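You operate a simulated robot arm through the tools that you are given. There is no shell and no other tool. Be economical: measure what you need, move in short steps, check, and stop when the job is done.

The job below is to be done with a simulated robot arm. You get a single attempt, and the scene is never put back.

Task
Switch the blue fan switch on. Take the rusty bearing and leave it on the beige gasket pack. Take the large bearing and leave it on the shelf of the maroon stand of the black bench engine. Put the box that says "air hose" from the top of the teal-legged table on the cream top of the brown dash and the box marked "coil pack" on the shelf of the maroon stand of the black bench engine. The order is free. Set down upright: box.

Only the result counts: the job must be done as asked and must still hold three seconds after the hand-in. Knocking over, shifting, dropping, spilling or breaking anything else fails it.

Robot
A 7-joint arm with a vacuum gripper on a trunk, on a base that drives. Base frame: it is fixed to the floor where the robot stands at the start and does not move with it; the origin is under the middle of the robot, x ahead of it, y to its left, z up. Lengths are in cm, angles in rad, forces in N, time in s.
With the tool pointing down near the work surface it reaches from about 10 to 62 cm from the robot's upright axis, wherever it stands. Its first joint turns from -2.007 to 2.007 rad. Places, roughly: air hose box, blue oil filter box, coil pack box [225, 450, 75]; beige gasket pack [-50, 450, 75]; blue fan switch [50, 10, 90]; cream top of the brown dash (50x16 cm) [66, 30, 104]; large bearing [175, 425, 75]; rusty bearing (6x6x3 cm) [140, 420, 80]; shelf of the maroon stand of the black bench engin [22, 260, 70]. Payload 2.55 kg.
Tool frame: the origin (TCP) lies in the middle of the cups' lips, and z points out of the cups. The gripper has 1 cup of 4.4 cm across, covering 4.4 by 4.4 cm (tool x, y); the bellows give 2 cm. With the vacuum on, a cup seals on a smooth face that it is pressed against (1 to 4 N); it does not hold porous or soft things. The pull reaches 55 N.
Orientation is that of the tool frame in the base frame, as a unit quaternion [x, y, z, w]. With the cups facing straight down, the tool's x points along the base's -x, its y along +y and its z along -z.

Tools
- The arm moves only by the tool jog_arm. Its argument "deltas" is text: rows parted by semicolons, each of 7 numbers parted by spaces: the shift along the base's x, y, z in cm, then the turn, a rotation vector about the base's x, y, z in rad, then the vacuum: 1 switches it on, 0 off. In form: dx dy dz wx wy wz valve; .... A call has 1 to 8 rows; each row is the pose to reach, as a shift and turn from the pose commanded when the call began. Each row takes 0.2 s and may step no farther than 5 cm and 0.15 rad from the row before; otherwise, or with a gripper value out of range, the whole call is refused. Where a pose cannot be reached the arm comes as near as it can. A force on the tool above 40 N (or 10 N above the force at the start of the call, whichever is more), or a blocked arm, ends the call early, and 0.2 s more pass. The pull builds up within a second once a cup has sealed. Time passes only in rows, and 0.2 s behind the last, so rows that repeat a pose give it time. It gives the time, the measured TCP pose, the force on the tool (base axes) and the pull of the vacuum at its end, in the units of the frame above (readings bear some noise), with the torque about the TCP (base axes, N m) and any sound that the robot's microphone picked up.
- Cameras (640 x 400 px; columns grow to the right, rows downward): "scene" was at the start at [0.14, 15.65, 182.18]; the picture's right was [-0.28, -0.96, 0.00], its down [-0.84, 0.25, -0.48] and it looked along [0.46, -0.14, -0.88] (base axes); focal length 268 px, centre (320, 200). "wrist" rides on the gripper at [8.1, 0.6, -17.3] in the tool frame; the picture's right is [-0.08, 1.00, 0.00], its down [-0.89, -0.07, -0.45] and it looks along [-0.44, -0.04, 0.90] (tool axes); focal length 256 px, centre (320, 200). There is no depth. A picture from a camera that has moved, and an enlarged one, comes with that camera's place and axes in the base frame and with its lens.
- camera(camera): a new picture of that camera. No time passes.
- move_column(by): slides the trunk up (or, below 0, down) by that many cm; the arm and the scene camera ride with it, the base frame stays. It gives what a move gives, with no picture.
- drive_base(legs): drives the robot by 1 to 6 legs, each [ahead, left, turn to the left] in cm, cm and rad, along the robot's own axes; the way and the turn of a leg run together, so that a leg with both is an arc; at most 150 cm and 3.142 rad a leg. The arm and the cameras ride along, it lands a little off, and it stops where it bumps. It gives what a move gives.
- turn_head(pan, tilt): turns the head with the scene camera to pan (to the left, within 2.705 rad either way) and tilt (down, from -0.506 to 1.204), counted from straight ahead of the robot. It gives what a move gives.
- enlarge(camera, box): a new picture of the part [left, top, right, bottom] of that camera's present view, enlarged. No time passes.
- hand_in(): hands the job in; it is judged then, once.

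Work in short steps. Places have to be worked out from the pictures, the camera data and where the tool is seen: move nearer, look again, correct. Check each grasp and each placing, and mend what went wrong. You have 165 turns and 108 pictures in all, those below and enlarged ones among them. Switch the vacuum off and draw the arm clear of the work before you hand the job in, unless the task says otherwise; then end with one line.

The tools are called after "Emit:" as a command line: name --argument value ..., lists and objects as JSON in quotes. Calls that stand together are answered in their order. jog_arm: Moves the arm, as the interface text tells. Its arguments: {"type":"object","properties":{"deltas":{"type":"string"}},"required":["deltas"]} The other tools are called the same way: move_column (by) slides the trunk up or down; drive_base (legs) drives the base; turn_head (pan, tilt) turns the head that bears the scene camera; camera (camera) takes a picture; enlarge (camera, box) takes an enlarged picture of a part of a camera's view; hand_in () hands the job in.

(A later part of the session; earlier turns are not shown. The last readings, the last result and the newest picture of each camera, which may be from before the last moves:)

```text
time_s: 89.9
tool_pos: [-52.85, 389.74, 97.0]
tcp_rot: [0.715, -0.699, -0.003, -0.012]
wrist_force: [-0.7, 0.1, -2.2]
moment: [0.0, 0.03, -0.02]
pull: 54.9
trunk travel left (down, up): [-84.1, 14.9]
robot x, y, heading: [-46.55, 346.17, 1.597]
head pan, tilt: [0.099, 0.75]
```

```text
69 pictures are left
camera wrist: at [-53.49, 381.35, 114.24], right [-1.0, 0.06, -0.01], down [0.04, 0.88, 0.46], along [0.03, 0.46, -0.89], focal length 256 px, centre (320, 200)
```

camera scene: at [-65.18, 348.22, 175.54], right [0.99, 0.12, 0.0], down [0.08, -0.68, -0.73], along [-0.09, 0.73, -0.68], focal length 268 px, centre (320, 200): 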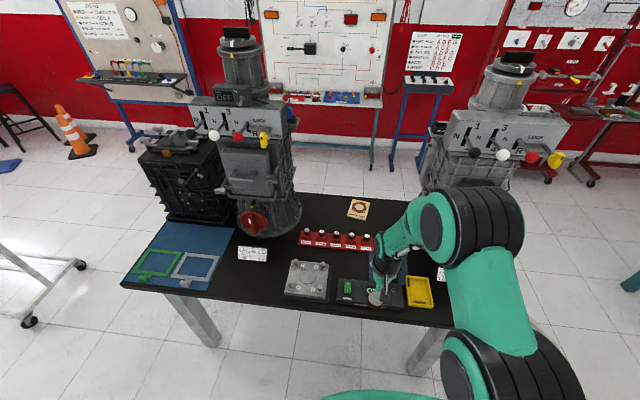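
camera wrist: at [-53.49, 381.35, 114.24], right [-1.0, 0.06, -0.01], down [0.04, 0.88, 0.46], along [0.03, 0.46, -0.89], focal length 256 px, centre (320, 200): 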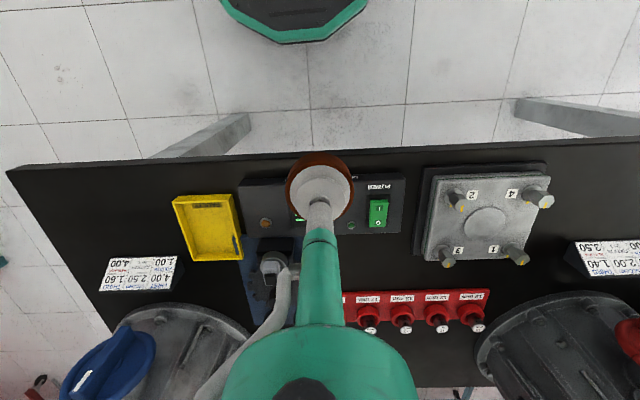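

The gasket pack is near (-57.7, 451). I shift a bit left, straighten and nose in so that the axis stands at about (-57, 398).

Emit:
drive_base --legs '[[0, 10, -0.025], [50, 0, 0]]'

Emit:
camera --camera "wrist"

Emit:
camera --camera "scene"

```text
time_s: 93.6
tool_pos: [-61.65, 440.74, 97.07]
tcp_rot: [-0.706, 0.708, 0.003, 0.011]
wrist_force: [0.8, 0.0, -2.4]
moment: [-0.04, -0.02, 0.01]
pull: 54.7
trunk travel left (down, up): [-84.1, 14.9]
robot x, y, heading: [-56.59, 397.46, 1.57]
head pan, tilt: [0.099, 0.75]
```

```text
68 pictures are left
camera wrist: at [-62.43, 432.39, 114.23], right [-1.0, 0.08, -0.01], down [0.07, 0.88, 0.46], along [0.05, 0.46, -0.89], focal length 256 px, centre (320, 200)
```

wrist: 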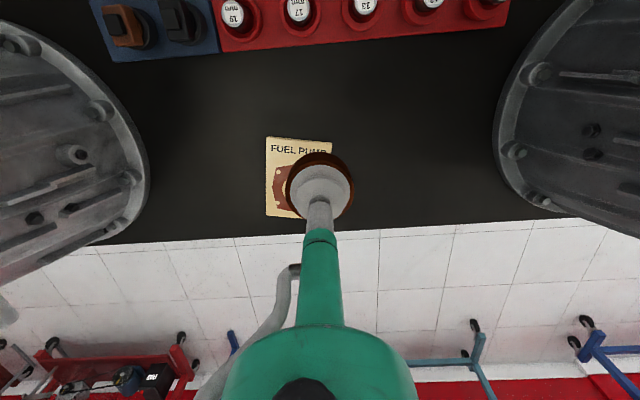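

```text
67 pictures are left
camera scene: at [-74.99, 399.6, 175.55], right [1.0, 0.1, 0.0], down [0.07, -0.68, -0.73], along [-0.07, 0.73, -0.68], focal length 268 px, centre (320, 200)
```

scene: 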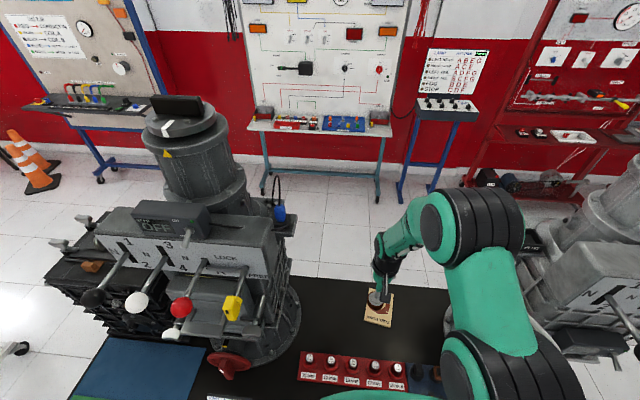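

The pack's middle is near (-57.4, 447.6). I move over it and lower partway.

Emit:
jog_arm --deltas "2.1 3.5 0 0 0 0 1; 4.2 6.9 0 0 0 0 1; 4.2 6.9 -4 0 0 0 1; 4.2 6.9 -8 0 0 0 1; 4.2 6.9 -12 0 0 0 1; 4.2 6.9 -12 0 0 0 1"

Emit:
camera --camera "wrist"

Emit:
enlarge --camera "scene" --box '[300, 250, 460, 350]'

```text
time_s: 95.0
tool_pos: [-57.45, 447.65, 85.29]
tcp_rot: [-0.706, 0.708, 0.002, 0.012]
wrist_force: [0.2, 0.4, -1.9]
moment: [-0.02, 0.0, 0.0]
pull: 54.8
trunk travel left (down, up): [-84.1, 14.9]
robot x, y, heading: [-56.21, 397.8, 1.568]
head pan, tilt: [0.099, 0.75]
```

```text
66 pictures are left
camera wrist: at [-58.41, 439.3, 102.29], right [-1.0, 0.08, -0.01], down [0.07, 0.88, 0.46], along [0.05, 0.46, -0.89], focal length 256 px, centre (320, 200)
```

wrist: 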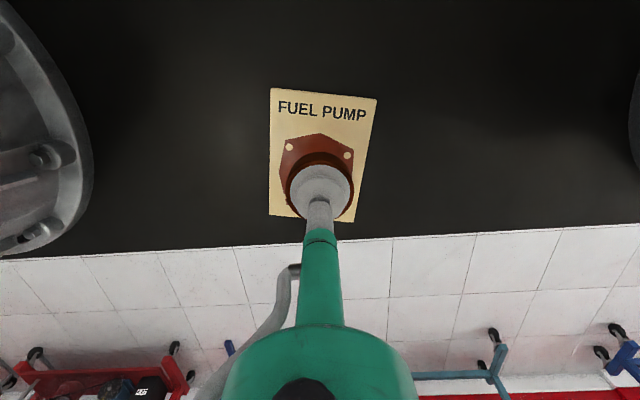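

```text
4.00 times, centred on (380, 300) of scene
camera zoom: at [-74.98, 399.47, 175.55], right [1.0, 0.1, 0.0], down [0.07, -0.68, -0.73], along [-0.07, 0.73, -0.68], focal length 1072 px, centre (80, -200)
```

zoom: 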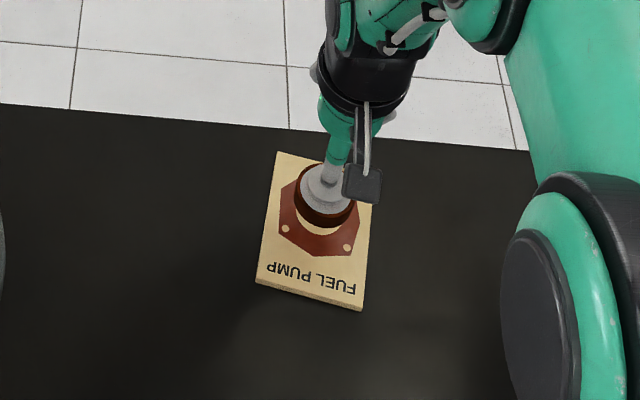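

Centred. I lower in small steps until contact.

Emit:
jog_arm --deltas "0 -0.3 -2 0 0 0 1; 0 -0.3 -3.5 0 0 0 1; 0 -0.3 -4.3 0 0 0 1; 0 -0.3 -4.8 0 0 0 1; 0 -0.3 -4.8 0 0 0 1"

```text
time_s: 96.2
tool_pos: [-57.34, 447.33, 80.28]
tcp_rot: [-0.706, 0.708, 0.003, 0.01]
wrist_force: [0.1, -0.5, -2.0]
moment: [-0.03, -0.01, 0.0]
pull: 54.8
trunk travel left (down, up): [-84.1, 14.9]
robot x, y, heading: [-56.3, 397.69, 1.574]
head pan, tilt: [0.099, 0.75]
```

No contact yet; continuing in small steps.

Emit:
jog_arm --deltas "0 0 -0.4 0 0 0 1; 0 0 -0.8 0 0 0 1; 0 0 -1.2 0 0 0 1; 0 0 -1.2 0 0 0 1"

Emit:
enlarge --camera "wrist" --box '[220, 100, 420, 225]'

```text
time_s: 97.2
tool_pos: [-57.34, 447.56, 79.58]
tcp_rot: [-0.706, 0.709, 0.005, 0.014]
wrist_force: [0.2, -2.1, 35.0]
moment: [-0.35, 0.25, -0.01]
pull: 55.4
trunk travel left (down, up): [-84.1, 14.9]
robot x, y, heading: [-55.95, 397.46, 1.566]
head pan, tilt: [0.099, 0.75]
```

```text
3.20 times, centred on (320, 162) of wrist
camera zoom: at [-58.19, 438.89, 96.52], right [-1.0, 0.08, -0.01], down [0.07, 0.88, 0.47], along [0.05, 0.47, -0.88], focal length 819 px, centre (320, 320)
```

zoom: 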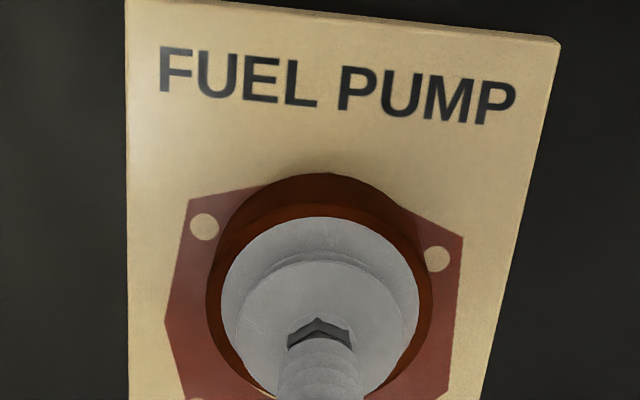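

It is on the pack. I ease the pressure, release and lift straight.

Emit:
jog_arm --deltas "0 0 0.5 0 0 0 1; 0 0 0.6 0 0 0 0; 0 0 0.6 0 0 0 0; 0 0 0.6 0 0 0 0; 0 0 0.6 0 0 0 0; 0 0 0.6 0 0 0 0; 0 0 0.6 0 0 0 0"

Emit:
jog_arm --deltas "0 0 0.5 0 0 0 0; 0 0 2 0 0 0 0; 0 0 6 0 0 0 0; 0 0 11 0 0 0 0; 0 0 16 0 0 0 0; 0 0 20 0 0 0 0"

Emit:
camera --camera "wrist"

```text
time_s: 98.8
tool_pos: [-57.51, 447.21, 79.74]
tcp_rot: [-0.705, 0.709, 0.003, 0.012]
wrist_force: [-0.6, -0.4, 0.8]
moment: [0.02, -0.01, 0.02]
pull: 0.0
trunk travel left (down, up): [-84.1, 14.9]
robot x, y, heading: [-56.6, 397.71, 1.567]
head pan, tilt: [0.099, 0.75]
```

```text
time_s: 100.2
tool_pos: [-57.56, 447.48, 99.86]
tcp_rot: [-0.706, 0.709, 0.003, 0.01]
wrist_force: [0.2, 0.3, -0.3]
moment: [0.03, -0.01, 0.01]
pull: 0.0
trunk travel left (down, up): [-84.1, 14.9]
robot x, y, heading: [-56.39, 397.29, 1.57]
head pan, tilt: [0.099, 0.75]
```

```text
63 pictures are left
camera wrist: at [-58.42, 439.18, 117.03], right [-1.0, 0.08, -0.01], down [0.07, 0.88, 0.46], along [0.05, 0.46, -0.89], focal length 256 px, centre (320, 200)
```

wrist: 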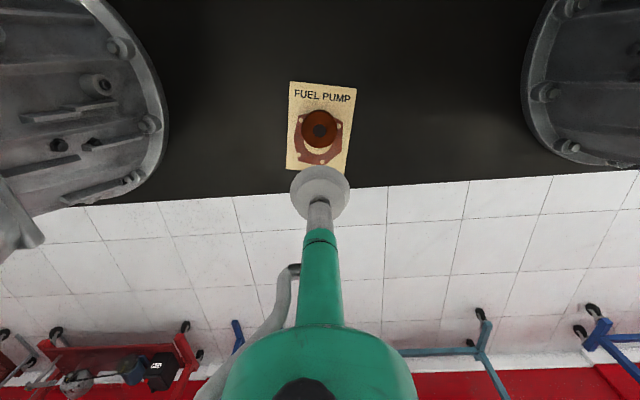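

The rusty bearing lies on the pack. Back to the teal table for the large bearing.

Emit:
drive_base --legs '[[-50, 0, 0], [0, -110, 0], [0, -110, 0], [0, 0, -0.02]]'

Emit:
turn_head --pan 0.0 --tilt 0.8

Emit:
camera --camera "scene"

```text
time_s: 113.9
tool_pos: [161.06, 396.78, 99.84]
tcp_rot: [-0.697, 0.717, 0.003, 0.012]
wrist_force: [-0.3, -0.2, -1.0]
moment: [0.02, 0.0, -0.03]
pull: 0.1
trunk travel left (down, up): [-84.1, 14.9]
robot x, y, heading: [160.43, 346.32, 1.547]
head pan, tilt: [0.099, 0.75]
```

```text
time_s: 114.6
tool_pos: [160.92, 396.88, 99.84]
tcp_rot: [-0.696, 0.717, 0.001, 0.012]
wrist_force: [0.0, 0.3, -0.1]
moment: [0.02, 0.03, 0.03]
pull: 0.0
trunk travel left (down, up): [-84.1, 14.9]
robot x, y, heading: [160.89, 346.35, 1.541]
head pan, tilt: [0.0, 0.799]
```

```text
62 pictures are left
camera scene: at [143.18, 348.99, 175.15], right [1.0, -0.03, 0.0], down [-0.02, -0.72, -0.7], along [0.02, 0.7, -0.72], focal length 268 px, centre (320, 200)
```

scene: 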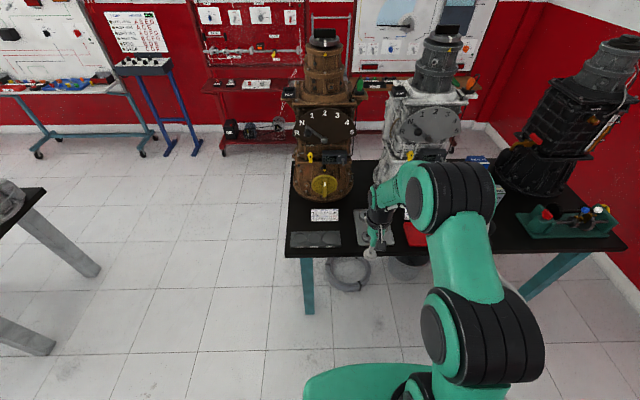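

I nose in so the cup is near the tray.

Emit:
drive_base --legs '[[32, 0, 0.025]]'

Emit:
camera --camera "wrist"

Emit:
camera --camera "scene"

```text
time_s: 116.7
tool_pos: [159.8, 428.77, 99.79]
tcp_rot: [0.708, -0.706, -0.002, -0.011]
wrist_force: [-0.6, 0.5, 0.2]
moment: [0.0, 0.0, 0.01]
pull: 0.0
trunk travel left (down, up): [-84.1, 14.9]
robot x, y, heading: [161.41, 378.6, 1.575]
head pan, tilt: [0.0, 0.799]
```

```text
61 pictures are left
camera wrist: at [158.96, 420.37, 116.93], right [-1.0, 0.08, -0.01], down [0.06, 0.88, 0.46], along [0.04, 0.46, -0.89], focal length 256 px, centre (320, 200)
```

wrist: 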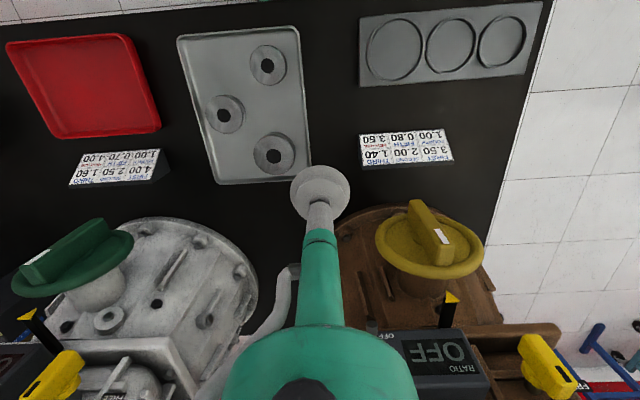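

```text
60 pictures are left
camera scene: at [143.47, 380.38, 175.15], right [1.0, 0.0, 0.0], down [0.0, -0.72, -0.7], along [0.0, 0.7, -0.72], focal length 268 px, centre (320, 200)
```

scene: 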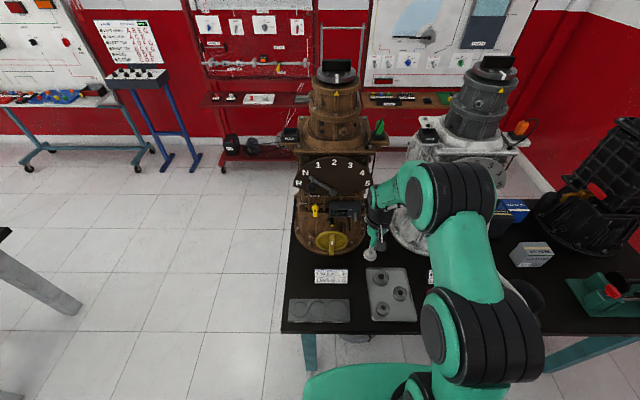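

Emit:
enlarge --camera "scene" --box '[355, 255, 435, 305]'

Emit:
enlarge --camera "wrist" --box '[170, 20, 330, 120]'

```text
8.00 times, centred on (395, 280) of scene
camera zoom: at [143.47, 380.38, 175.15], right [1.0, 0.0, 0.0], down [0.0, -0.72, -0.7], along [0.0, 0.7, -0.72], focal length 2144 px, centre (-280, -440)
```

zoom: 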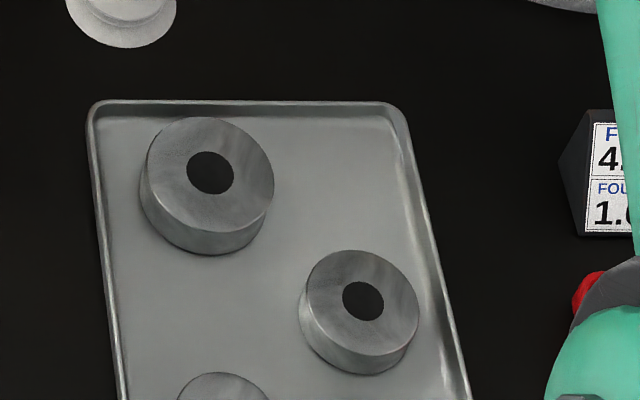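

```text
4.00 times, centred on (250, 70) of wrist
camera zoom: at [158.96, 420.37, 116.93], right [-1.0, 0.08, -0.01], down [0.06, 0.88, 0.46], along [0.04, 0.46, -0.89], focal length 1024 px, centre (600, 720)
```

zoom: 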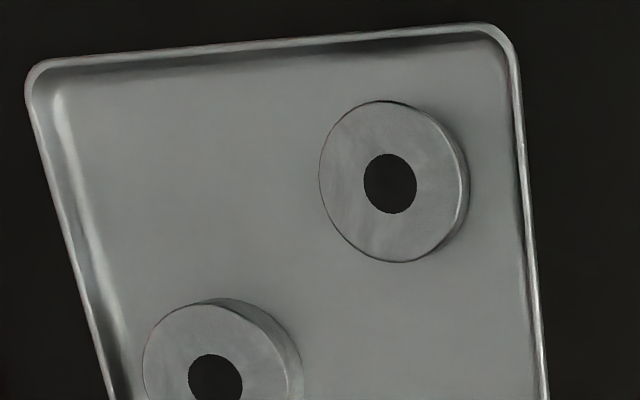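

The rear bearing is clearly the largest, at about (167, 431.4, top ≈80). I go over it.

Emit:
jog_arm --deltas "3.6 1.2 -1 0 0 0 0; 7.2 2.5 -3 0 0 0 0; 7.2 2.5 -7 0 0 0 0; 7.2 2.5 -11 0 0 0 0; 7.2 2.5 -15 0 0 0 0; 7.2 2.5 -15 0 0 0 0"

Emit:
enlarge --camera "wrist" --box '[220, 100, 420, 225]'

Emit:
enlarge --camera "scene" --box '[355, 240, 435, 290]'

```text
time_s: 118.1
tool_pos: [167.09, 431.36, 85.12]
tcp_rot: [0.708, -0.706, -0.003, -0.012]
wrist_force: [0.0, -0.8, 0.3]
moment: [0.0, -0.01, -0.01]
pull: 0.1
trunk travel left (down, up): [-84.1, 14.9]
robot x, y, heading: [161.46, 378.45, 1.573]
head pan, tilt: [0.0, 0.799]
```

```text
3.20 times, centred on (320, 162) of wrist
camera zoom: at [166.31, 422.89, 102.09], right [-1.0, 0.08, -0.01], down [0.06, 0.88, 0.46], along [0.04, 0.46, -0.89], focal length 819 px, centre (320, 320)
```

zoom: 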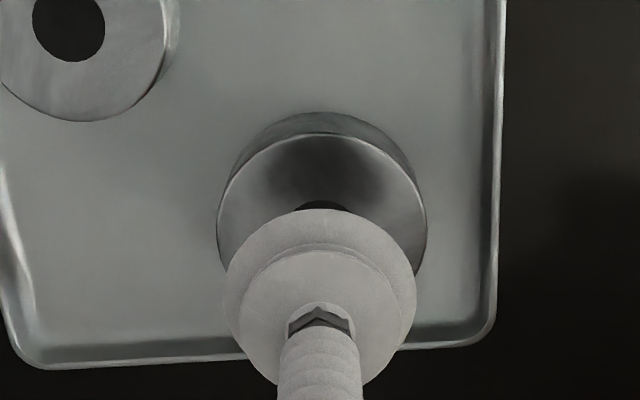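

```text
8.00 times, centred on (395, 265) of scene
camera zoom: at [143.48, 380.24, 175.15], right [1.0, 0.0, 0.0], down [0.0, -0.72, -0.7], along [0.0, 0.7, -0.72], focal length 2144 px, centre (-280, -320)
```

zoom: 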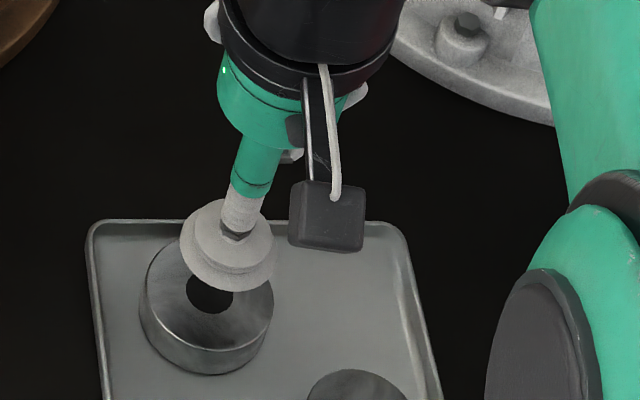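

The views put the bearing roughly 1 cm further in +y and about 5.5 cm below. I correct and descend partly.

Emit:
jog_arm --deltas "0 0.9 0 0 0 0 0; 0 0.9 -2 0 0 0 0; 0 0.9 -3.8 0 0 0 0; 0 0.9 -3.8 0 0 0 0"

Emit:
enlarge --camera "wrist" --box '[220, 100, 420, 225]'

Emit:
enlarge --camera "scene" --box '[355, 240, 435, 290]'

```text
time_s: 119.1
tool_pos: [167.1, 432.0, 81.02]
tcp_rot: [0.709, -0.706, -0.003, -0.011]
wrist_force: [0.1, 0.6, 0.6]
moment: [-0.03, -0.02, -0.04]
pull: 0.1
trunk travel left (down, up): [-84.1, 14.9]
robot x, y, heading: [161.12, 378.76, 1.578]
head pan, tilt: [0.0, 0.799]
```

```text
3.20 times, centred on (320, 162) of wrist
camera zoom: at [166.19, 423.7, 98.23], right [-1.0, 0.08, -0.01], down [0.06, 0.88, 0.46], along [0.04, 0.46, -0.89], focal length 819 px, centre (320, 320)
```

zoom: 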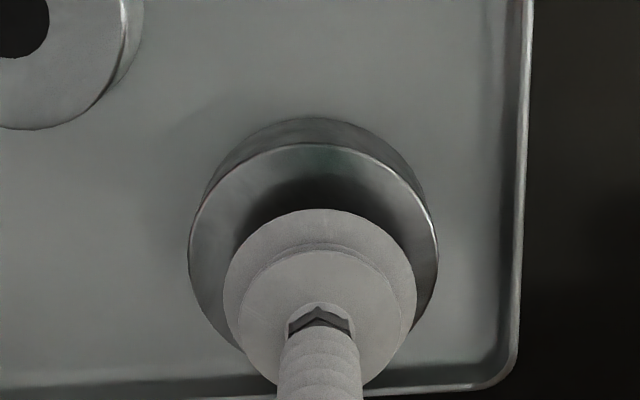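

```text
8.00 times, centred on (395, 265) of scene
camera zoom: at [143.47, 380.29, 175.15], right [1.0, 0.0, 0.0], down [0.0, -0.72, -0.7], along [0.0, 0.7, -0.72], focal length 2144 px, centre (-280, -320)
```

zoom: 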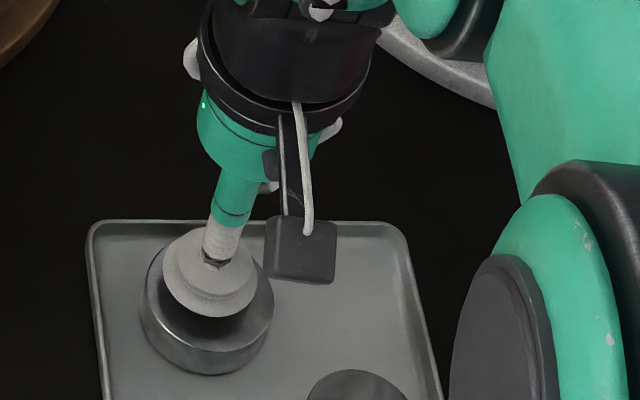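

Well centred now. Descend with vacuum.

Emit:
jog_arm --deltas "0 0 -0.6 0 0 0 1; 0 0 -1.1 0 0 0 1; 0 0 -1.4 0 0 0 1; 0 0 -1.6 0 0 0 1; 0 0 -1.6 0 0 0 1; 0 0 -1.6 0 0 0 1"

```text
time_s: 120.5
tool_pos: [167.06, 432.16, 79.59]
tcp_rot: [0.708, -0.706, -0.005, -0.014]
wrist_force: [4.2, -1.7, 16.7]
moment: [-0.43, 0.31, 0.1]
pull: 54.7
trunk travel left (down, up): [-84.1, 14.9]
robot x, y, heading: [161.49, 378.39, 1.571]
head pan, tilt: [0.0, 0.799]
```

Sealed. I lift out of the tray.

Emit:
jog_arm --deltas "0 0 1 0 0 0 1; 0 0 3 0 0 0 1; 0 0 7 0 0 0 1; 0 0 12 0 0 0 1; 0 0 17 0 0 0 1; 0 0 20 0 0 0 1; 0 0 20 0 0 0 1"

Emit:
camera --camera "wrist"

```text
time_s: 122.1
tool_pos: [167.1, 432.04, 99.55]
tcp_rot: [0.708, -0.706, -0.002, -0.012]
wrist_force: [0.1, 0.1, -3.4]
moment: [-0.01, 0.02, 0.02]
pull: 55.0
trunk travel left (down, up): [-84.1, 14.9]
robot x, y, heading: [161.47, 378.87, 1.573]
head pan, tilt: [0.0, 0.799]
```

```text
53 pictures are left
camera wrist: at [166.31, 423.72, 116.65], right [-1.0, 0.08, -0.01], down [0.06, 0.88, 0.46], along [0.04, 0.46, -0.89], focal length 256 px, centre (320, 200)
```

wrist: 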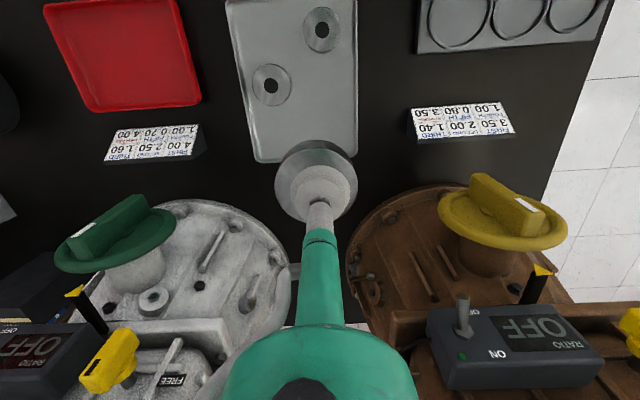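

Held. I back away, slide left to behind the maroon stand and look at its shelf.

Emit:
drive_base --legs '[[-29, 0, 0], [0, 70, 0], [0, 64, 0]]'

Emit:
turn_head --pan 2.65 --tilt 0.8

Emit:
camera --camera "scene"

```text
time_s: 130.6
tool_pos: [35.04, 403.48, 99.52]
tcp_rot: [-0.705, 0.709, 0.002, 0.01]
wrist_force: [-0.6, 0.2, -2.9]
moment: [-0.01, 0.02, -0.02]
pull: 55.5
trunk travel left (down, up): [-84.1, 14.9]
robot x, y, heading: [28.79, 349.76, 1.567]
head pan, tilt: [0.0, 0.799]
```

```text
time_s: 133.0
tool_pos: [34.96, 403.37, 99.52]
tcp_rot: [-0.705, 0.709, 0.002, 0.011]
wrist_force: [0.1, 0.3, -2.3]
moment: [-0.01, -0.02, 0.03]
pull: 55.3
trunk travel left (down, up): [-84.1, 14.9]
robot x, y, heading: [28.99, 349.87, 1.565]
head pan, tilt: [2.649, 0.799]
```

```text
52 pictures are left
camera scene: at [7.07, 336.67, 175.15], right [-0.88, 0.48, 0.0], down [0.34, 0.63, -0.7], along [-0.33, -0.61, -0.72], focal length 268 px, centre (320, 200)
```

scene: 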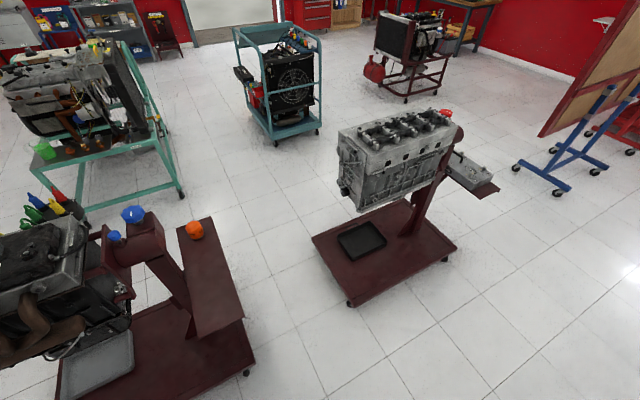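

The shelf spans about x 14–31, y 232–288 and the orange filter stands at (22, 240); the stand's base ends near y 285. I turn the robot around to face it.

Emit:
drive_base --legs '[[0, 0, 1.57], [0, 0, 1.57]]'

Emit:
turn_head --pan -0.1 --tilt 0.85

Emit:
camera --camera "scene"

Emit:
camera --camera "wrist"

```text
time_s: 141.0
tool_pos: [21.58, 296.42, 99.48]
tcp_rot: [0.715, 0.699, -0.011, 0.002]
wrist_force: [0.3, -1.3, -3.1]
moment: [0.01, 0.0, -0.01]
pull: 54.8
trunk travel left (down, up): [-84.1, 14.9]
robot x, y, heading: [28.65, 350.04, -1.599]
head pan, tilt: [2.649, 0.799]
```

```text
time_s: 143.4
tool_pos: [21.5, 296.43, 99.45]
tcp_rot: [0.715, 0.699, -0.012, 0.002]
wrist_force: [-0.3, -0.5, -3.4]
moment: [0.0, -0.04, 0.0]
pull: 55.1
trunk travel left (down, up): [-84.1, 14.9]
robot x, y, heading: [28.39, 350.05, -1.59]
head pan, tilt: [-0.099, 0.85]
```

```text
51 pictures are left
camera scene: at [45.48, 347.5, 174.75], right [-0.99, 0.12, 0.0], down [0.09, 0.75, -0.66], along [-0.08, -0.66, -0.75], focal length 268 px, centre (320, 200)
```

scene: 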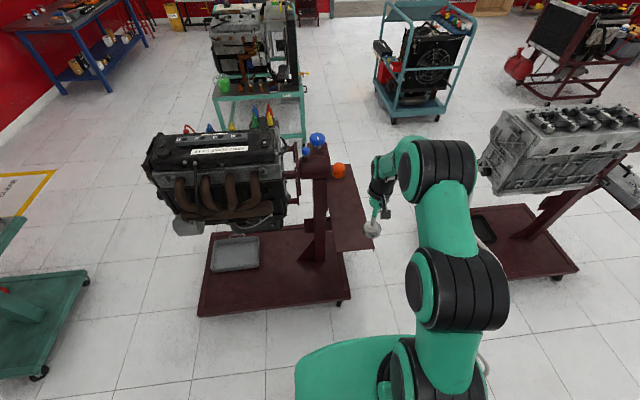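

```text
50 pictures are left
camera wrist: at [22.59, 304.87, 116.63], right [0.99, -0.1, -0.01], down [-0.09, -0.88, 0.46], along [-0.06, -0.46, -0.89], focal length 256 px, centre (320, 200)
```

wrist: 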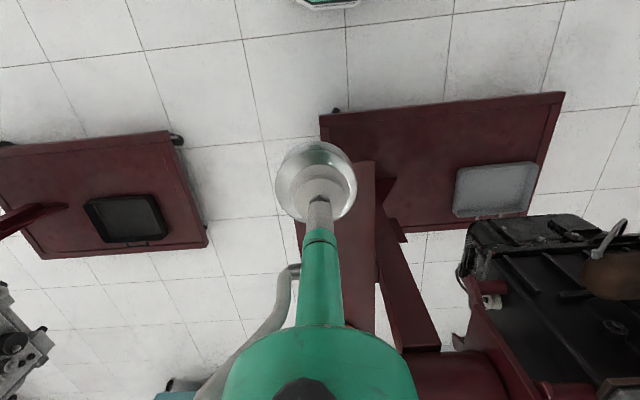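

The shelf's near edge is at y≈288. I move ahead 29 cm, which keeps the base clear of the stand's castor.

Emit:
drive_base --legs '[[29, 0, 0.02]]'

Emit:
camera --camera "wrist"

Emit:
camera --camera "scene"

```text
time_s: 145.4
tool_pos: [22.67, 267.27, 99.47]
tcp_rot: [0.705, 0.709, -0.011, 0.003]
wrist_force: [-0.2, -0.4, -3.2]
moment: [0.04, -0.05, 0.04]
pull: 54.9
trunk travel left (down, up): [-84.1, 14.9]
robot x, y, heading: [28.52, 320.97, -1.57]
head pan, tilt: [-0.099, 0.85]
```

```text
49 pictures are left
camera wrist: at [23.46, 275.72, 116.61], right [1.0, -0.08, -0.01], down [-0.06, -0.88, 0.46], along [-0.04, -0.46, -0.89], focal length 256 px, centre (320, 200)
```

wrist: 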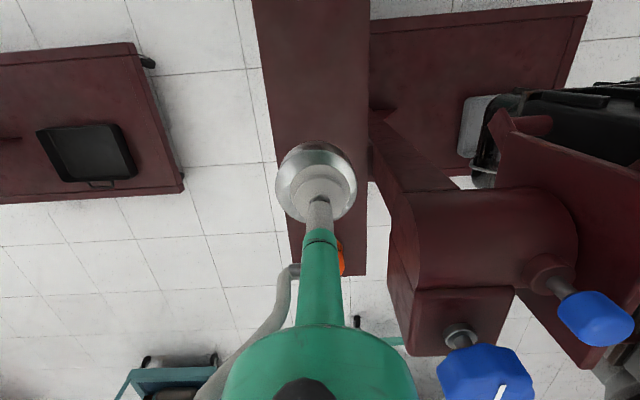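

```text
48 pictures are left
camera scene: at [45.25, 318.89, 174.75], right [-1.0, 0.1, 0.0], down [0.07, 0.75, -0.66], along [-0.06, -0.66, -0.75], focal length 268 px, centre (320, 200)
```

scene: 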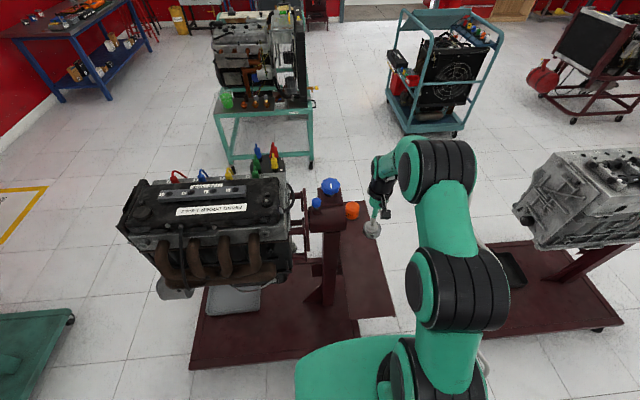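

I move to (22.5, 263) and lower towards the shelf.

Emit:
jog_arm --deltas "0 -2 -3 0 0 0 1; -0.2 -4 -7 0 0 0 1; -0.2 -4 -12 0 0 0 1; -0.2 -4 -17 0 0 0 1; -0.2 -4 -21 0 0 0 1; -0.2 -4 -21 0 0 0 1"

Emit:
camera --camera "wrist"

Emit:
enlarge --camera "scene" --box '[300, 170, 460, 270]'

```text
time_s: 146.8
tool_pos: [22.34, 263.35, 78.52]
tcp_rot: [0.706, 0.708, -0.012, 0.003]
wrist_force: [-0.5, -0.3, -2.8]
moment: [0.0, -0.01, -0.02]
pull: 55.5
trunk travel left (down, up): [-84.1, 14.9]
robot x, y, heading: [27.86, 320.83, -1.566]
head pan, tilt: [-0.099, 0.85]
```

```text
47 pictures are left
camera wrist: at [23.17, 271.82, 95.67], right [1.0, -0.08, -0.01], down [-0.06, -0.88, 0.46], along [-0.04, -0.46, -0.89], focal length 256 px, centre (320, 200)
```

wrist: 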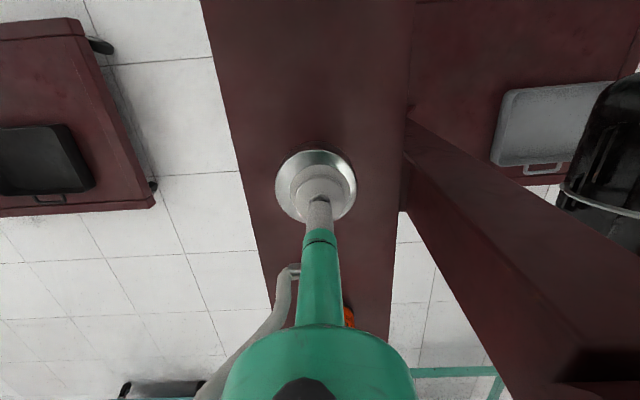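

```text
4.00 times, centred on (380, 220) of scene
camera zoom: at [45.26, 319.01, 174.75], right [-1.0, 0.1, 0.0], down [0.07, 0.75, -0.66], along [-0.06, -0.66, -0.75], focal length 1072 px, centre (80, 120)
```

zoom: 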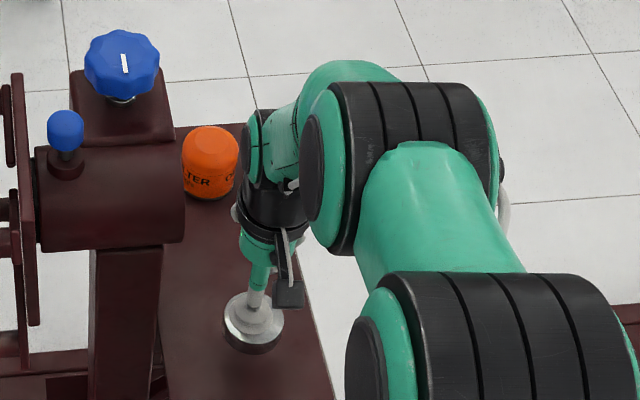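

Position over the shelf is good; I lower gently to contact.

Emit:
jog_arm --deltas "0 0 -2 0 0 0 1; 0 0 -3 0 0 0 1; 0 0 -3.6 0 0 0 1; 0 0 -4.2 0 0 0 1; 0 0 -4.2 0 0 0 1"

```text
time_s: 148.1
tool_pos: [22.2, 263.27, 74.28]
tcp_rot: [0.705, 0.709, -0.011, 0.002]
wrist_force: [0.2, 0.4, -2.3]
moment: [-0.01, 0.01, 0.03]
pull: 54.4
trunk travel left (down, up): [-84.1, 14.9]
robot x, y, heading: [28.5, 320.95, -1.566]
head pan, tilt: [-0.099, 0.85]
```

Emit:
jog_arm --deltas "0 0 -0.4 0 0 0 1; 0 0 -0.8 0 0 0 1; 0 0 -1.2 0 0 0 1; 0 0 -1.2 0 0 0 1"

Emit:
camera --camera "wrist"

```text
time_s: 149.1
tool_pos: [22.48, 263.44, 73.08]
tcp_rot: [0.706, 0.708, -0.011, 0.003]
wrist_force: [-0.4, 0.5, -3.7]
moment: [0.02, 0.0, -0.01]
pull: 54.6
trunk travel left (down, up): [-84.1, 14.9]
robot x, y, heading: [28.4, 320.77, -1.568]
head pan, tilt: [-0.099, 0.85]
```

```text
45 pictures are left
camera wrist: at [23.18, 271.77, 90.19], right [1.0, -0.08, -0.01], down [-0.06, -0.88, 0.46], along [-0.04, -0.46, -0.89], focal length 256 px, centre (320, 200)
```

wrist: 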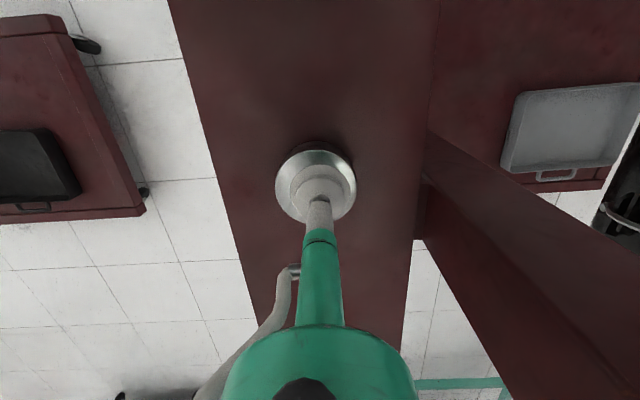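

Near contact (shadow close). Continuing in finer steps.

Emit:
jog_arm --deltas "0 0 -0.4 0 0 0 1; 0 0 -0.8 0 0 0 1; 0 0 -1.1 0 0 0 1; 0 0 -1.1 0 0 0 1"

```text
time_s: 150.1
tool_pos: [22.25, 263.29, 72.37]
tcp_rot: [0.706, 0.708, -0.013, 0.004]
wrist_force: [0.3, 4.2, 18.6]
moment: [0.49, -0.38, 0.09]
pull: 54.5
trunk travel left (down, up): [-84.1, 14.9]
robot x, y, heading: [28.54, 320.91, -1.568]
head pan, tilt: [-0.099, 0.85]
```

Contact with 18 N. I ease up, release and lift away.

Emit:
jog_arm --deltas "0 0 0.3 0 0 0 1; 0 0 0.4 0 0 0 0; 0 0 0.4 0 0 0 0; 0 0 0.4 0 0 0 0; 0 0 0.4 0 0 0 0; 0 0 0.4 0 0 0 0; 0 0 0.4 0 0 0 0"

Emit:
jog_arm --deltas "0 0 0.5 0 0 0 0; 0 0 2 0 0 0 0; 0 0 6 0 0 0 0; 0 0 11 0 0 0 0; 0 0 16 0 0 0 0; 0 0 21 0 0 0 0; 0 0 26 0 0 0 0"

Emit:
camera --camera "wrist"

```text
time_s: 151.7
tool_pos: [22.46, 263.34, 72.42]
tcp_rot: [0.705, 0.709, -0.011, 0.002]
wrist_force: [-0.4, -0.6, 1.2]
moment: [0.02, -0.05, 0.0]
pull: 0.0
trunk travel left (down, up): [-84.1, 14.9]
robot x, y, heading: [28.32, 320.56, -1.571]
head pan, tilt: [-0.099, 0.85]
```

```text
time_s: 153.2
tool_pos: [22.43, 263.66, 98.39]
tcp_rot: [0.706, 0.708, -0.009, 0.003]
wrist_force: [-0.5, 1.0, -0.5]
moment: [-0.03, 0.01, -0.04]
pull: 0.0
trunk travel left (down, up): [-84.1, 14.9]
robot x, y, heading: [28.79, 320.59, -1.566]
head pan, tilt: [-0.099, 0.85]
```

```text
44 pictures are left
camera wrist: at [23.31, 271.93, 115.6], right [1.0, -0.08, -0.01], down [-0.06, -0.88, 0.46], along [-0.04, -0.46, -0.89], focal length 256 px, centre (320, 200)
```

wrist: 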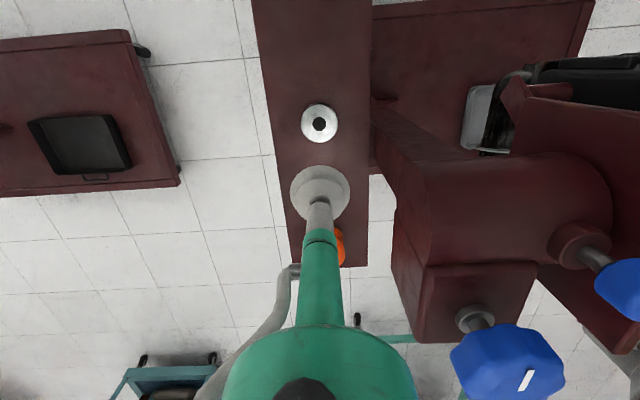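

Bearing placed. I back off, turn around and go for the boxes at the teal table's right part.

Emit:
drive_base --legs '[[-28, 0, 0], [0, 0, -1.57], [0, 0, -1.57], [0, -95, 0], [0, -92, 0]]'

Emit:
turn_head --pan 0.1 --tilt 0.75

Emit:
camera --camera "scene"

Emit:
camera --camera "wrist"

```text
time_s: 171.9
tool_pos: [222.6, 405.16, 98.45]
tcp_rot: [-0.706, 0.709, 0.003, 0.011]
wrist_force: [0.5, -0.9, -1.4]
moment: [-0.03, -0.04, -0.03]
pull: 0.1
trunk travel left (down, up): [-84.1, 14.9]
robot x, y, heading: [215.95, 347.56, 1.564]
head pan, tilt: [-0.099, 0.85]
```

```text
time_s: 172.6
tool_pos: [222.51, 405.02, 98.39]
tcp_rot: [-0.706, 0.708, 0.003, 0.011]
wrist_force: [0.3, -0.4, -0.8]
moment: [-0.03, 0.01, 0.03]
pull: 0.1
trunk travel left (down, up): [-84.1, 14.9]
robot x, y, heading: [215.86, 347.38, 1.565]
head pan, tilt: [0.099, 0.75]
```

```text
43 pictures are left
camera scene: at [197.48, 349.78, 175.54], right [1.0, 0.09, 0.0], down [0.06, -0.68, -0.73], along [-0.07, 0.73, -0.68], focal length 268 px, centre (320, 200)
```

scene: 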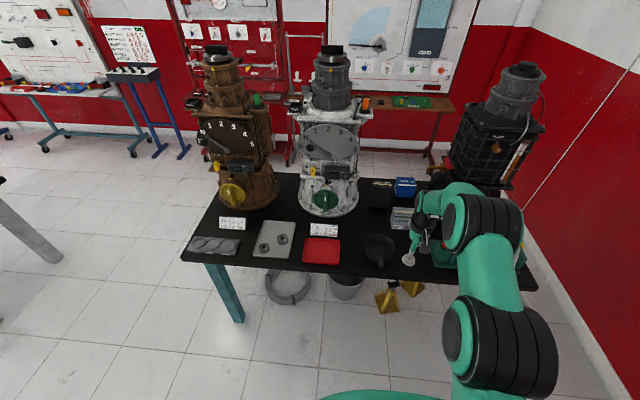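

```text
42 pictures are left
camera wrist: at [221.7, 396.77, 115.55], right [-1.0, 0.08, -0.01], down [0.07, 0.88, 0.46], along [0.05, 0.46, -0.89], focal length 256 px, centre (320, 200)
```

wrist: 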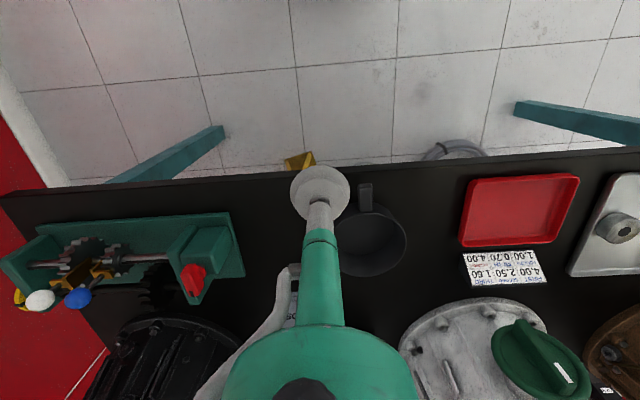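

Emit:
enlarge --camera "scene" --box '[340, 165, 460, 240]'

```text
5.33 times, centred on (400, 202) of scene
camera zoom: at [197.48, 349.78, 175.54], right [1.0, 0.09, 0.0], down [0.06, -0.68, -0.73], along [-0.07, 0.73, -0.68], focal length 1430 px, centre (-107, 187)
```

zoom: 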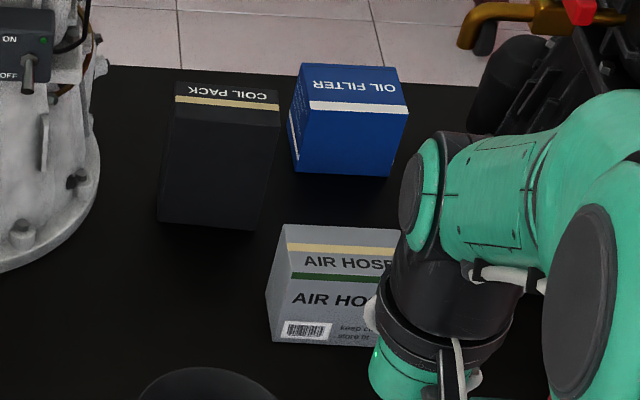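

Coil pack (black) stands near (219.5, 456), the air hose box near (230, 446). I raise the trunk and go in, keeping the base short of the bucket and jack stands.

Emit:
move_column --by 11

Emit:
drive_base --legs '[[35, 0, 0.006]]'

Emit:
camera --camera "wrist"

Emit:
camera --camera "scene"

```text
time_s: 174.0
tool_pos: [222.39, 405.01, 109.37]
tcp_rot: [-0.706, 0.708, 0.003, 0.011]
wrist_force: [0.7, -0.5, 0.7]
moment: [0.03, 0.01, 0.01]
pull: 0.1
trunk travel left (down, up): [-95.1, 3.9]
robot x, y, heading: [216.02, 347.52, 1.562]
head pan, tilt: [0.099, 0.75]
```

```text
time_s: 176.3
tool_pos: [222.6, 440.3, 109.38]
tcp_rot: [-0.706, 0.708, 0.003, 0.011]
wrist_force: [0.3, -0.5, -1.0]
moment: [-0.01, -0.02, 0.02]
pull: 0.1
trunk travel left (down, up): [-95.1, 3.9]
robot x, y, heading: [216.23, 382.71, 1.573]
head pan, tilt: [0.099, 0.75]
```

```text
40 pictures are left
camera wrist: at [221.69, 431.98, 126.55], right [-1.0, 0.08, -0.01], down [0.07, 0.88, 0.46], along [0.05, 0.46, -0.89], focal length 256 px, centre (320, 200)
```

wrist: 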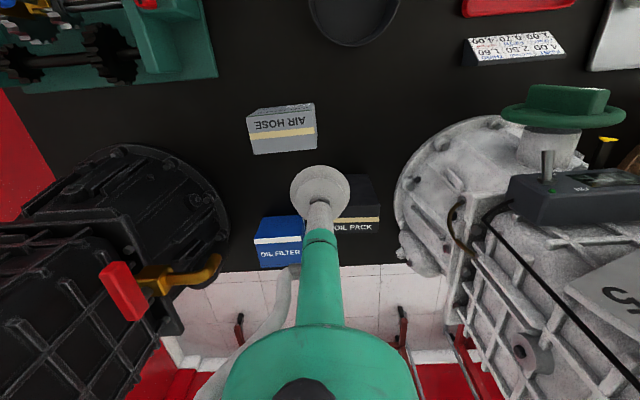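

```text
39 pictures are left
camera scene: at [197.59, 384.94, 186.55], right [1.0, 0.1, 0.0], down [0.07, -0.68, -0.73], along [-0.07, 0.73, -0.68], focal length 268 px, centre (320, 200)
```

scene: 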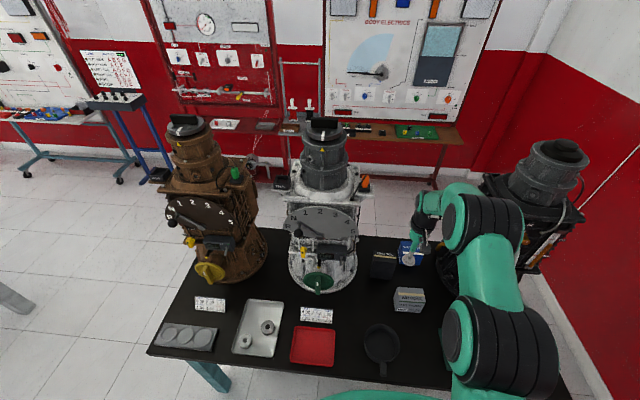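

Emit:
enlarge --camera "scene" --box '[355, 230, 435, 320]'

Emit:
enlarge --camera "wrist" --box '[230, 90, 400, 280]'

```text
4.44 times, centred on (395, 275) of scene
camera zoom: at [197.59, 384.94, 186.55], right [1.0, 0.1, 0.0], down [0.07, -0.68, -0.73], along [-0.07, 0.73, -0.68], focal length 1191 px, centre (-13, -133)
```

zoom: 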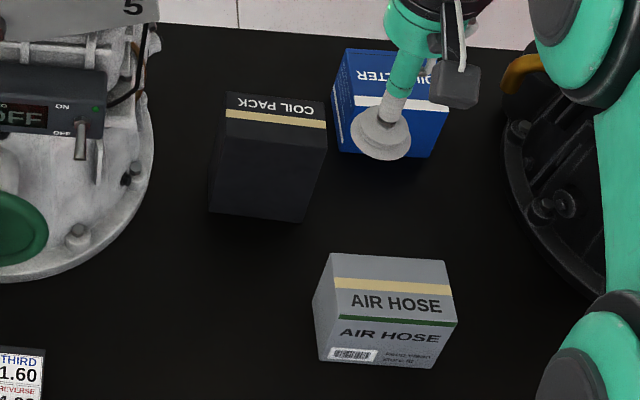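

```text
2.11 times, centred on (315, 185) of wrist
camera zoom: at [221.69, 431.98, 126.55], right [-1.0, 0.08, -0.01], down [0.07, 0.88, 0.46], along [0.05, 0.46, -0.89], focal length 539 px, centre (330, 232)
```

zoom: 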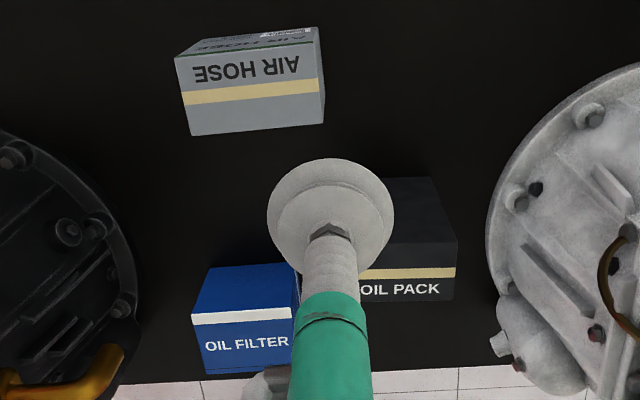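

Coil pack top: x 214.5–224, y 451.7–457.6, z ≈ 90.7, centre (219.3, 454.6). I drive 13 cm further so it is in reach.

Emit:
drive_base --legs '[[13, 0, 0]]'

Emit:
enlarge --camera "wrist" --box '[240, 100, 400, 200]'

```text
time_s: 177.6
tool_pos: [222.57, 452.95, 109.41]
tcp_rot: [-0.706, 0.708, 0.002, 0.011]
wrist_force: [0.1, 0.5, 0.1]
moment: [0.0, 0.0, 0.01]
pull: 0.1
trunk travel left (down, up): [-95.1, 3.9]
robot x, y, heading: [216.21, 395.5, 1.568]
head pan, tilt: [0.099, 0.75]
```

```text
4.00 times, centred on (320, 150) of wrist
camera zoom: at [221.7, 444.69, 126.58], right [-1.0, 0.08, -0.01], down [0.07, 0.88, 0.46], along [0.05, 0.46, -0.89], focal length 1024 px, centre (320, 400)
```

zoom: 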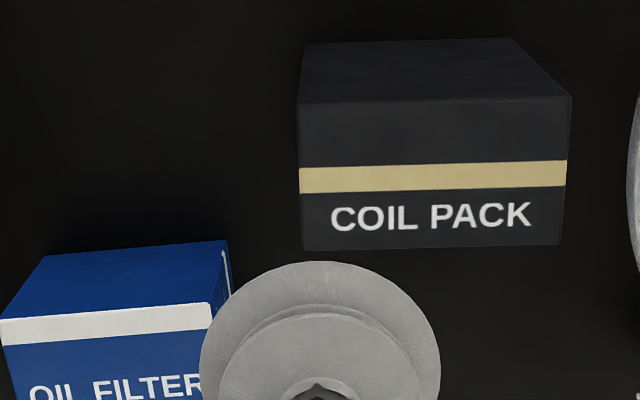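

The top centre is (219.0, 454.6). I position above and come down close.

Emit:
jog_arm --deltas "-1.8 0.8 -2 0 0 0 0; -3.6 1.6 -5 0 0 0 0; -3.6 1.6 -9 0 0 0 0; -3.6 1.6 -13 0 0 0 0; -3.6 1.6 -15 0 0 0 0; -3.6 1.6 -15 0 0 0 0"

Emit:
enlarge --camera "wrist" --box '[240, 130, 400, 230]'

Emit:
enlarge --camera "scene" --box '[355, 240, 435, 320]'

```text
time_s: 179.0
tool_pos: [218.9, 454.79, 94.5]
tcp_rot: [-0.706, 0.708, 0.002, 0.012]
wrist_force: [-0.3, 0.0, 0.6]
moment: [0.01, 0.01, 0.01]
pull: 0.0
trunk travel left (down, up): [-95.1, 3.9]
robot x, y, heading: [216.23, 395.34, 1.567]
head pan, tilt: [0.099, 0.75]
```

```text
4.00 times, centred on (320, 180) of wrist
camera zoom: at [217.99, 446.32, 111.53], right [-1.0, 0.08, -0.01], down [0.07, 0.88, 0.46], along [0.05, 0.46, -0.89], focal length 1024 px, centre (320, 280)
```

zoom: 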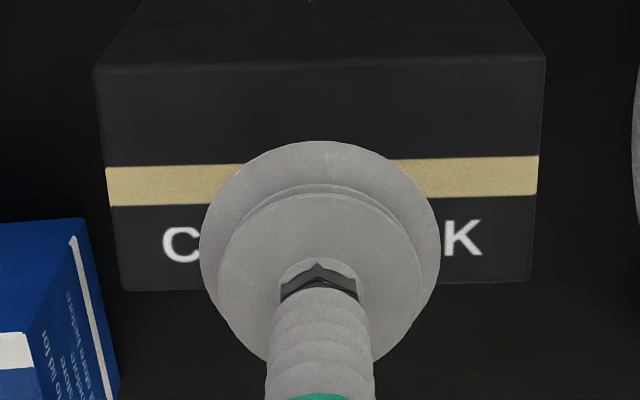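

```text
5.00 times, centred on (395, 280) of scene
camera zoom: at [197.61, 397.64, 186.55], right [1.0, 0.1, 0.0], down [0.07, -0.68, -0.73], along [-0.07, 0.73, -0.68], focal length 1340 px, centre (-55, -200)
```

zoom: 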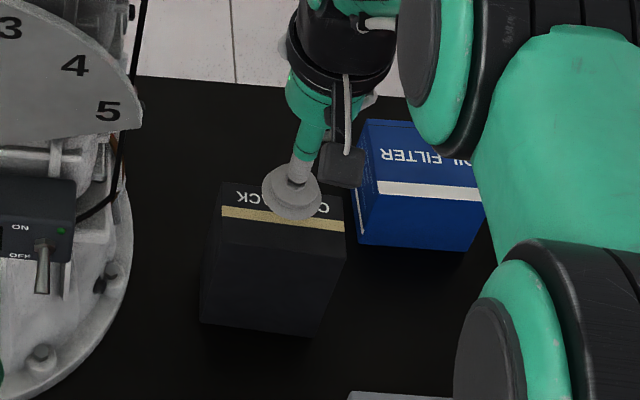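

Centred. Descend with vacuum.

Emit:
jog_arm --deltas "0 0 -2 0 0 0 1; 0 0 -3 0 0 0 1; 0 0 -3.6 0 0 0 1; 0 0 -4 0 0 0 1; 0 0 -4.2 0 0 0 1; 0 0 -4.2 0 0 0 1"

```text
time_s: 180.4
tool_pos: [218.99, 454.73, 90.39]
tcp_rot: [-0.706, 0.708, 0.004, 0.013]
wrist_force: [2.6, -0.3, 12.3]
moment: [-0.43, 0.48, 0.07]
pull: 54.7
trunk travel left (down, up): [-95.1, 3.9]
robot x, y, heading: [216.48, 395.62, 1.571]
head pan, tilt: [0.099, 0.75]
```

Sealed. Lift straight up.

Emit:
jog_arm --deltas "0 0 1 0 0 0 1; 0 0 3 0 0 0 1; 0 0 7 0 0 0 1; 0 0 11 0 0 0 1; 0 0 15 0 0 0 1; 0 0 19 0 0 0 1; 0 0 19 0 0 0 1"

Emit:
camera --camera "scene"

```text
time_s: 182.0
tool_pos: [219.05, 454.51, 109.22]
tcp_rot: [-0.706, 0.708, 0.002, 0.011]
wrist_force: [-0.6, -0.2, -4.2]
moment: [-0.04, 0.0, -0.02]
pull: 54.4
trunk travel left (down, up): [-95.1, 3.9]
robot x, y, heading: [215.94, 395.35, 1.562]
head pan, tilt: [0.099, 0.75]
```

```text
33 pictures are left
camera scene: at [197.61, 397.78, 186.54], right [1.0, 0.1, 0.0], down [0.07, -0.68, -0.73], along [-0.07, 0.73, -0.68], focal length 268 px, centre (320, 200)
```

scene: 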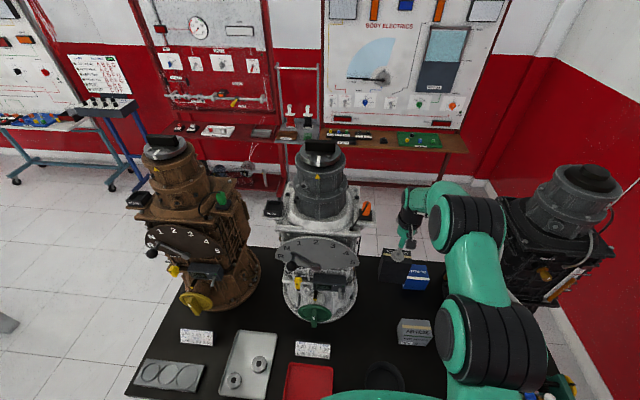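

Held. I drive back, left, and turn round to the maroon stand's shelf.

Emit:
drive_base --legs '[[-47, 0, 0], [0, 95, 0], [0, 92, 0], [0, 0, 1.57], [0, 0, 1.57]]'

Emit:
camera --camera "wrist"

```text
time_s: 201.5
tool_pos: [27.6, 288.01, 109.24]
tcp_rot: [0.695, 0.719, -0.011, 0.004]
wrist_force: [0.8, -0.3, -2.7]
moment: [0.02, 0.0, 0.0]
pull: 54.8
trunk travel left (down, up): [-95.1, 3.9]
robot x, y, heading: [28.35, 346.8, -1.539]
head pan, tilt: [0.099, 0.75]
```

```text
32 pictures are left
camera wrist: at [28.08, 296.46, 126.39], right [1.0, -0.05, -0.01], down [-0.04, -0.89, 0.46], along [-0.03, -0.46, -0.89], focal length 256 px, centre (320, 200)
```

wrist: 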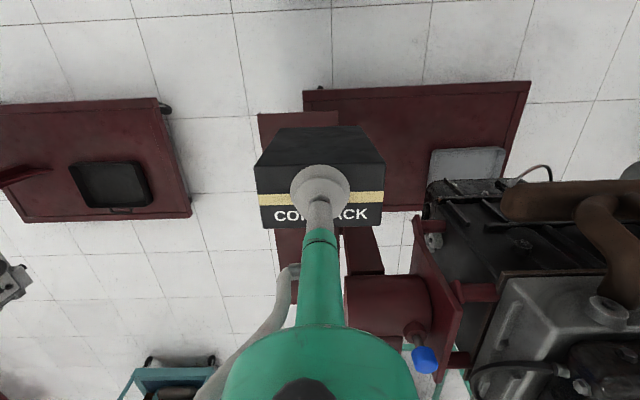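

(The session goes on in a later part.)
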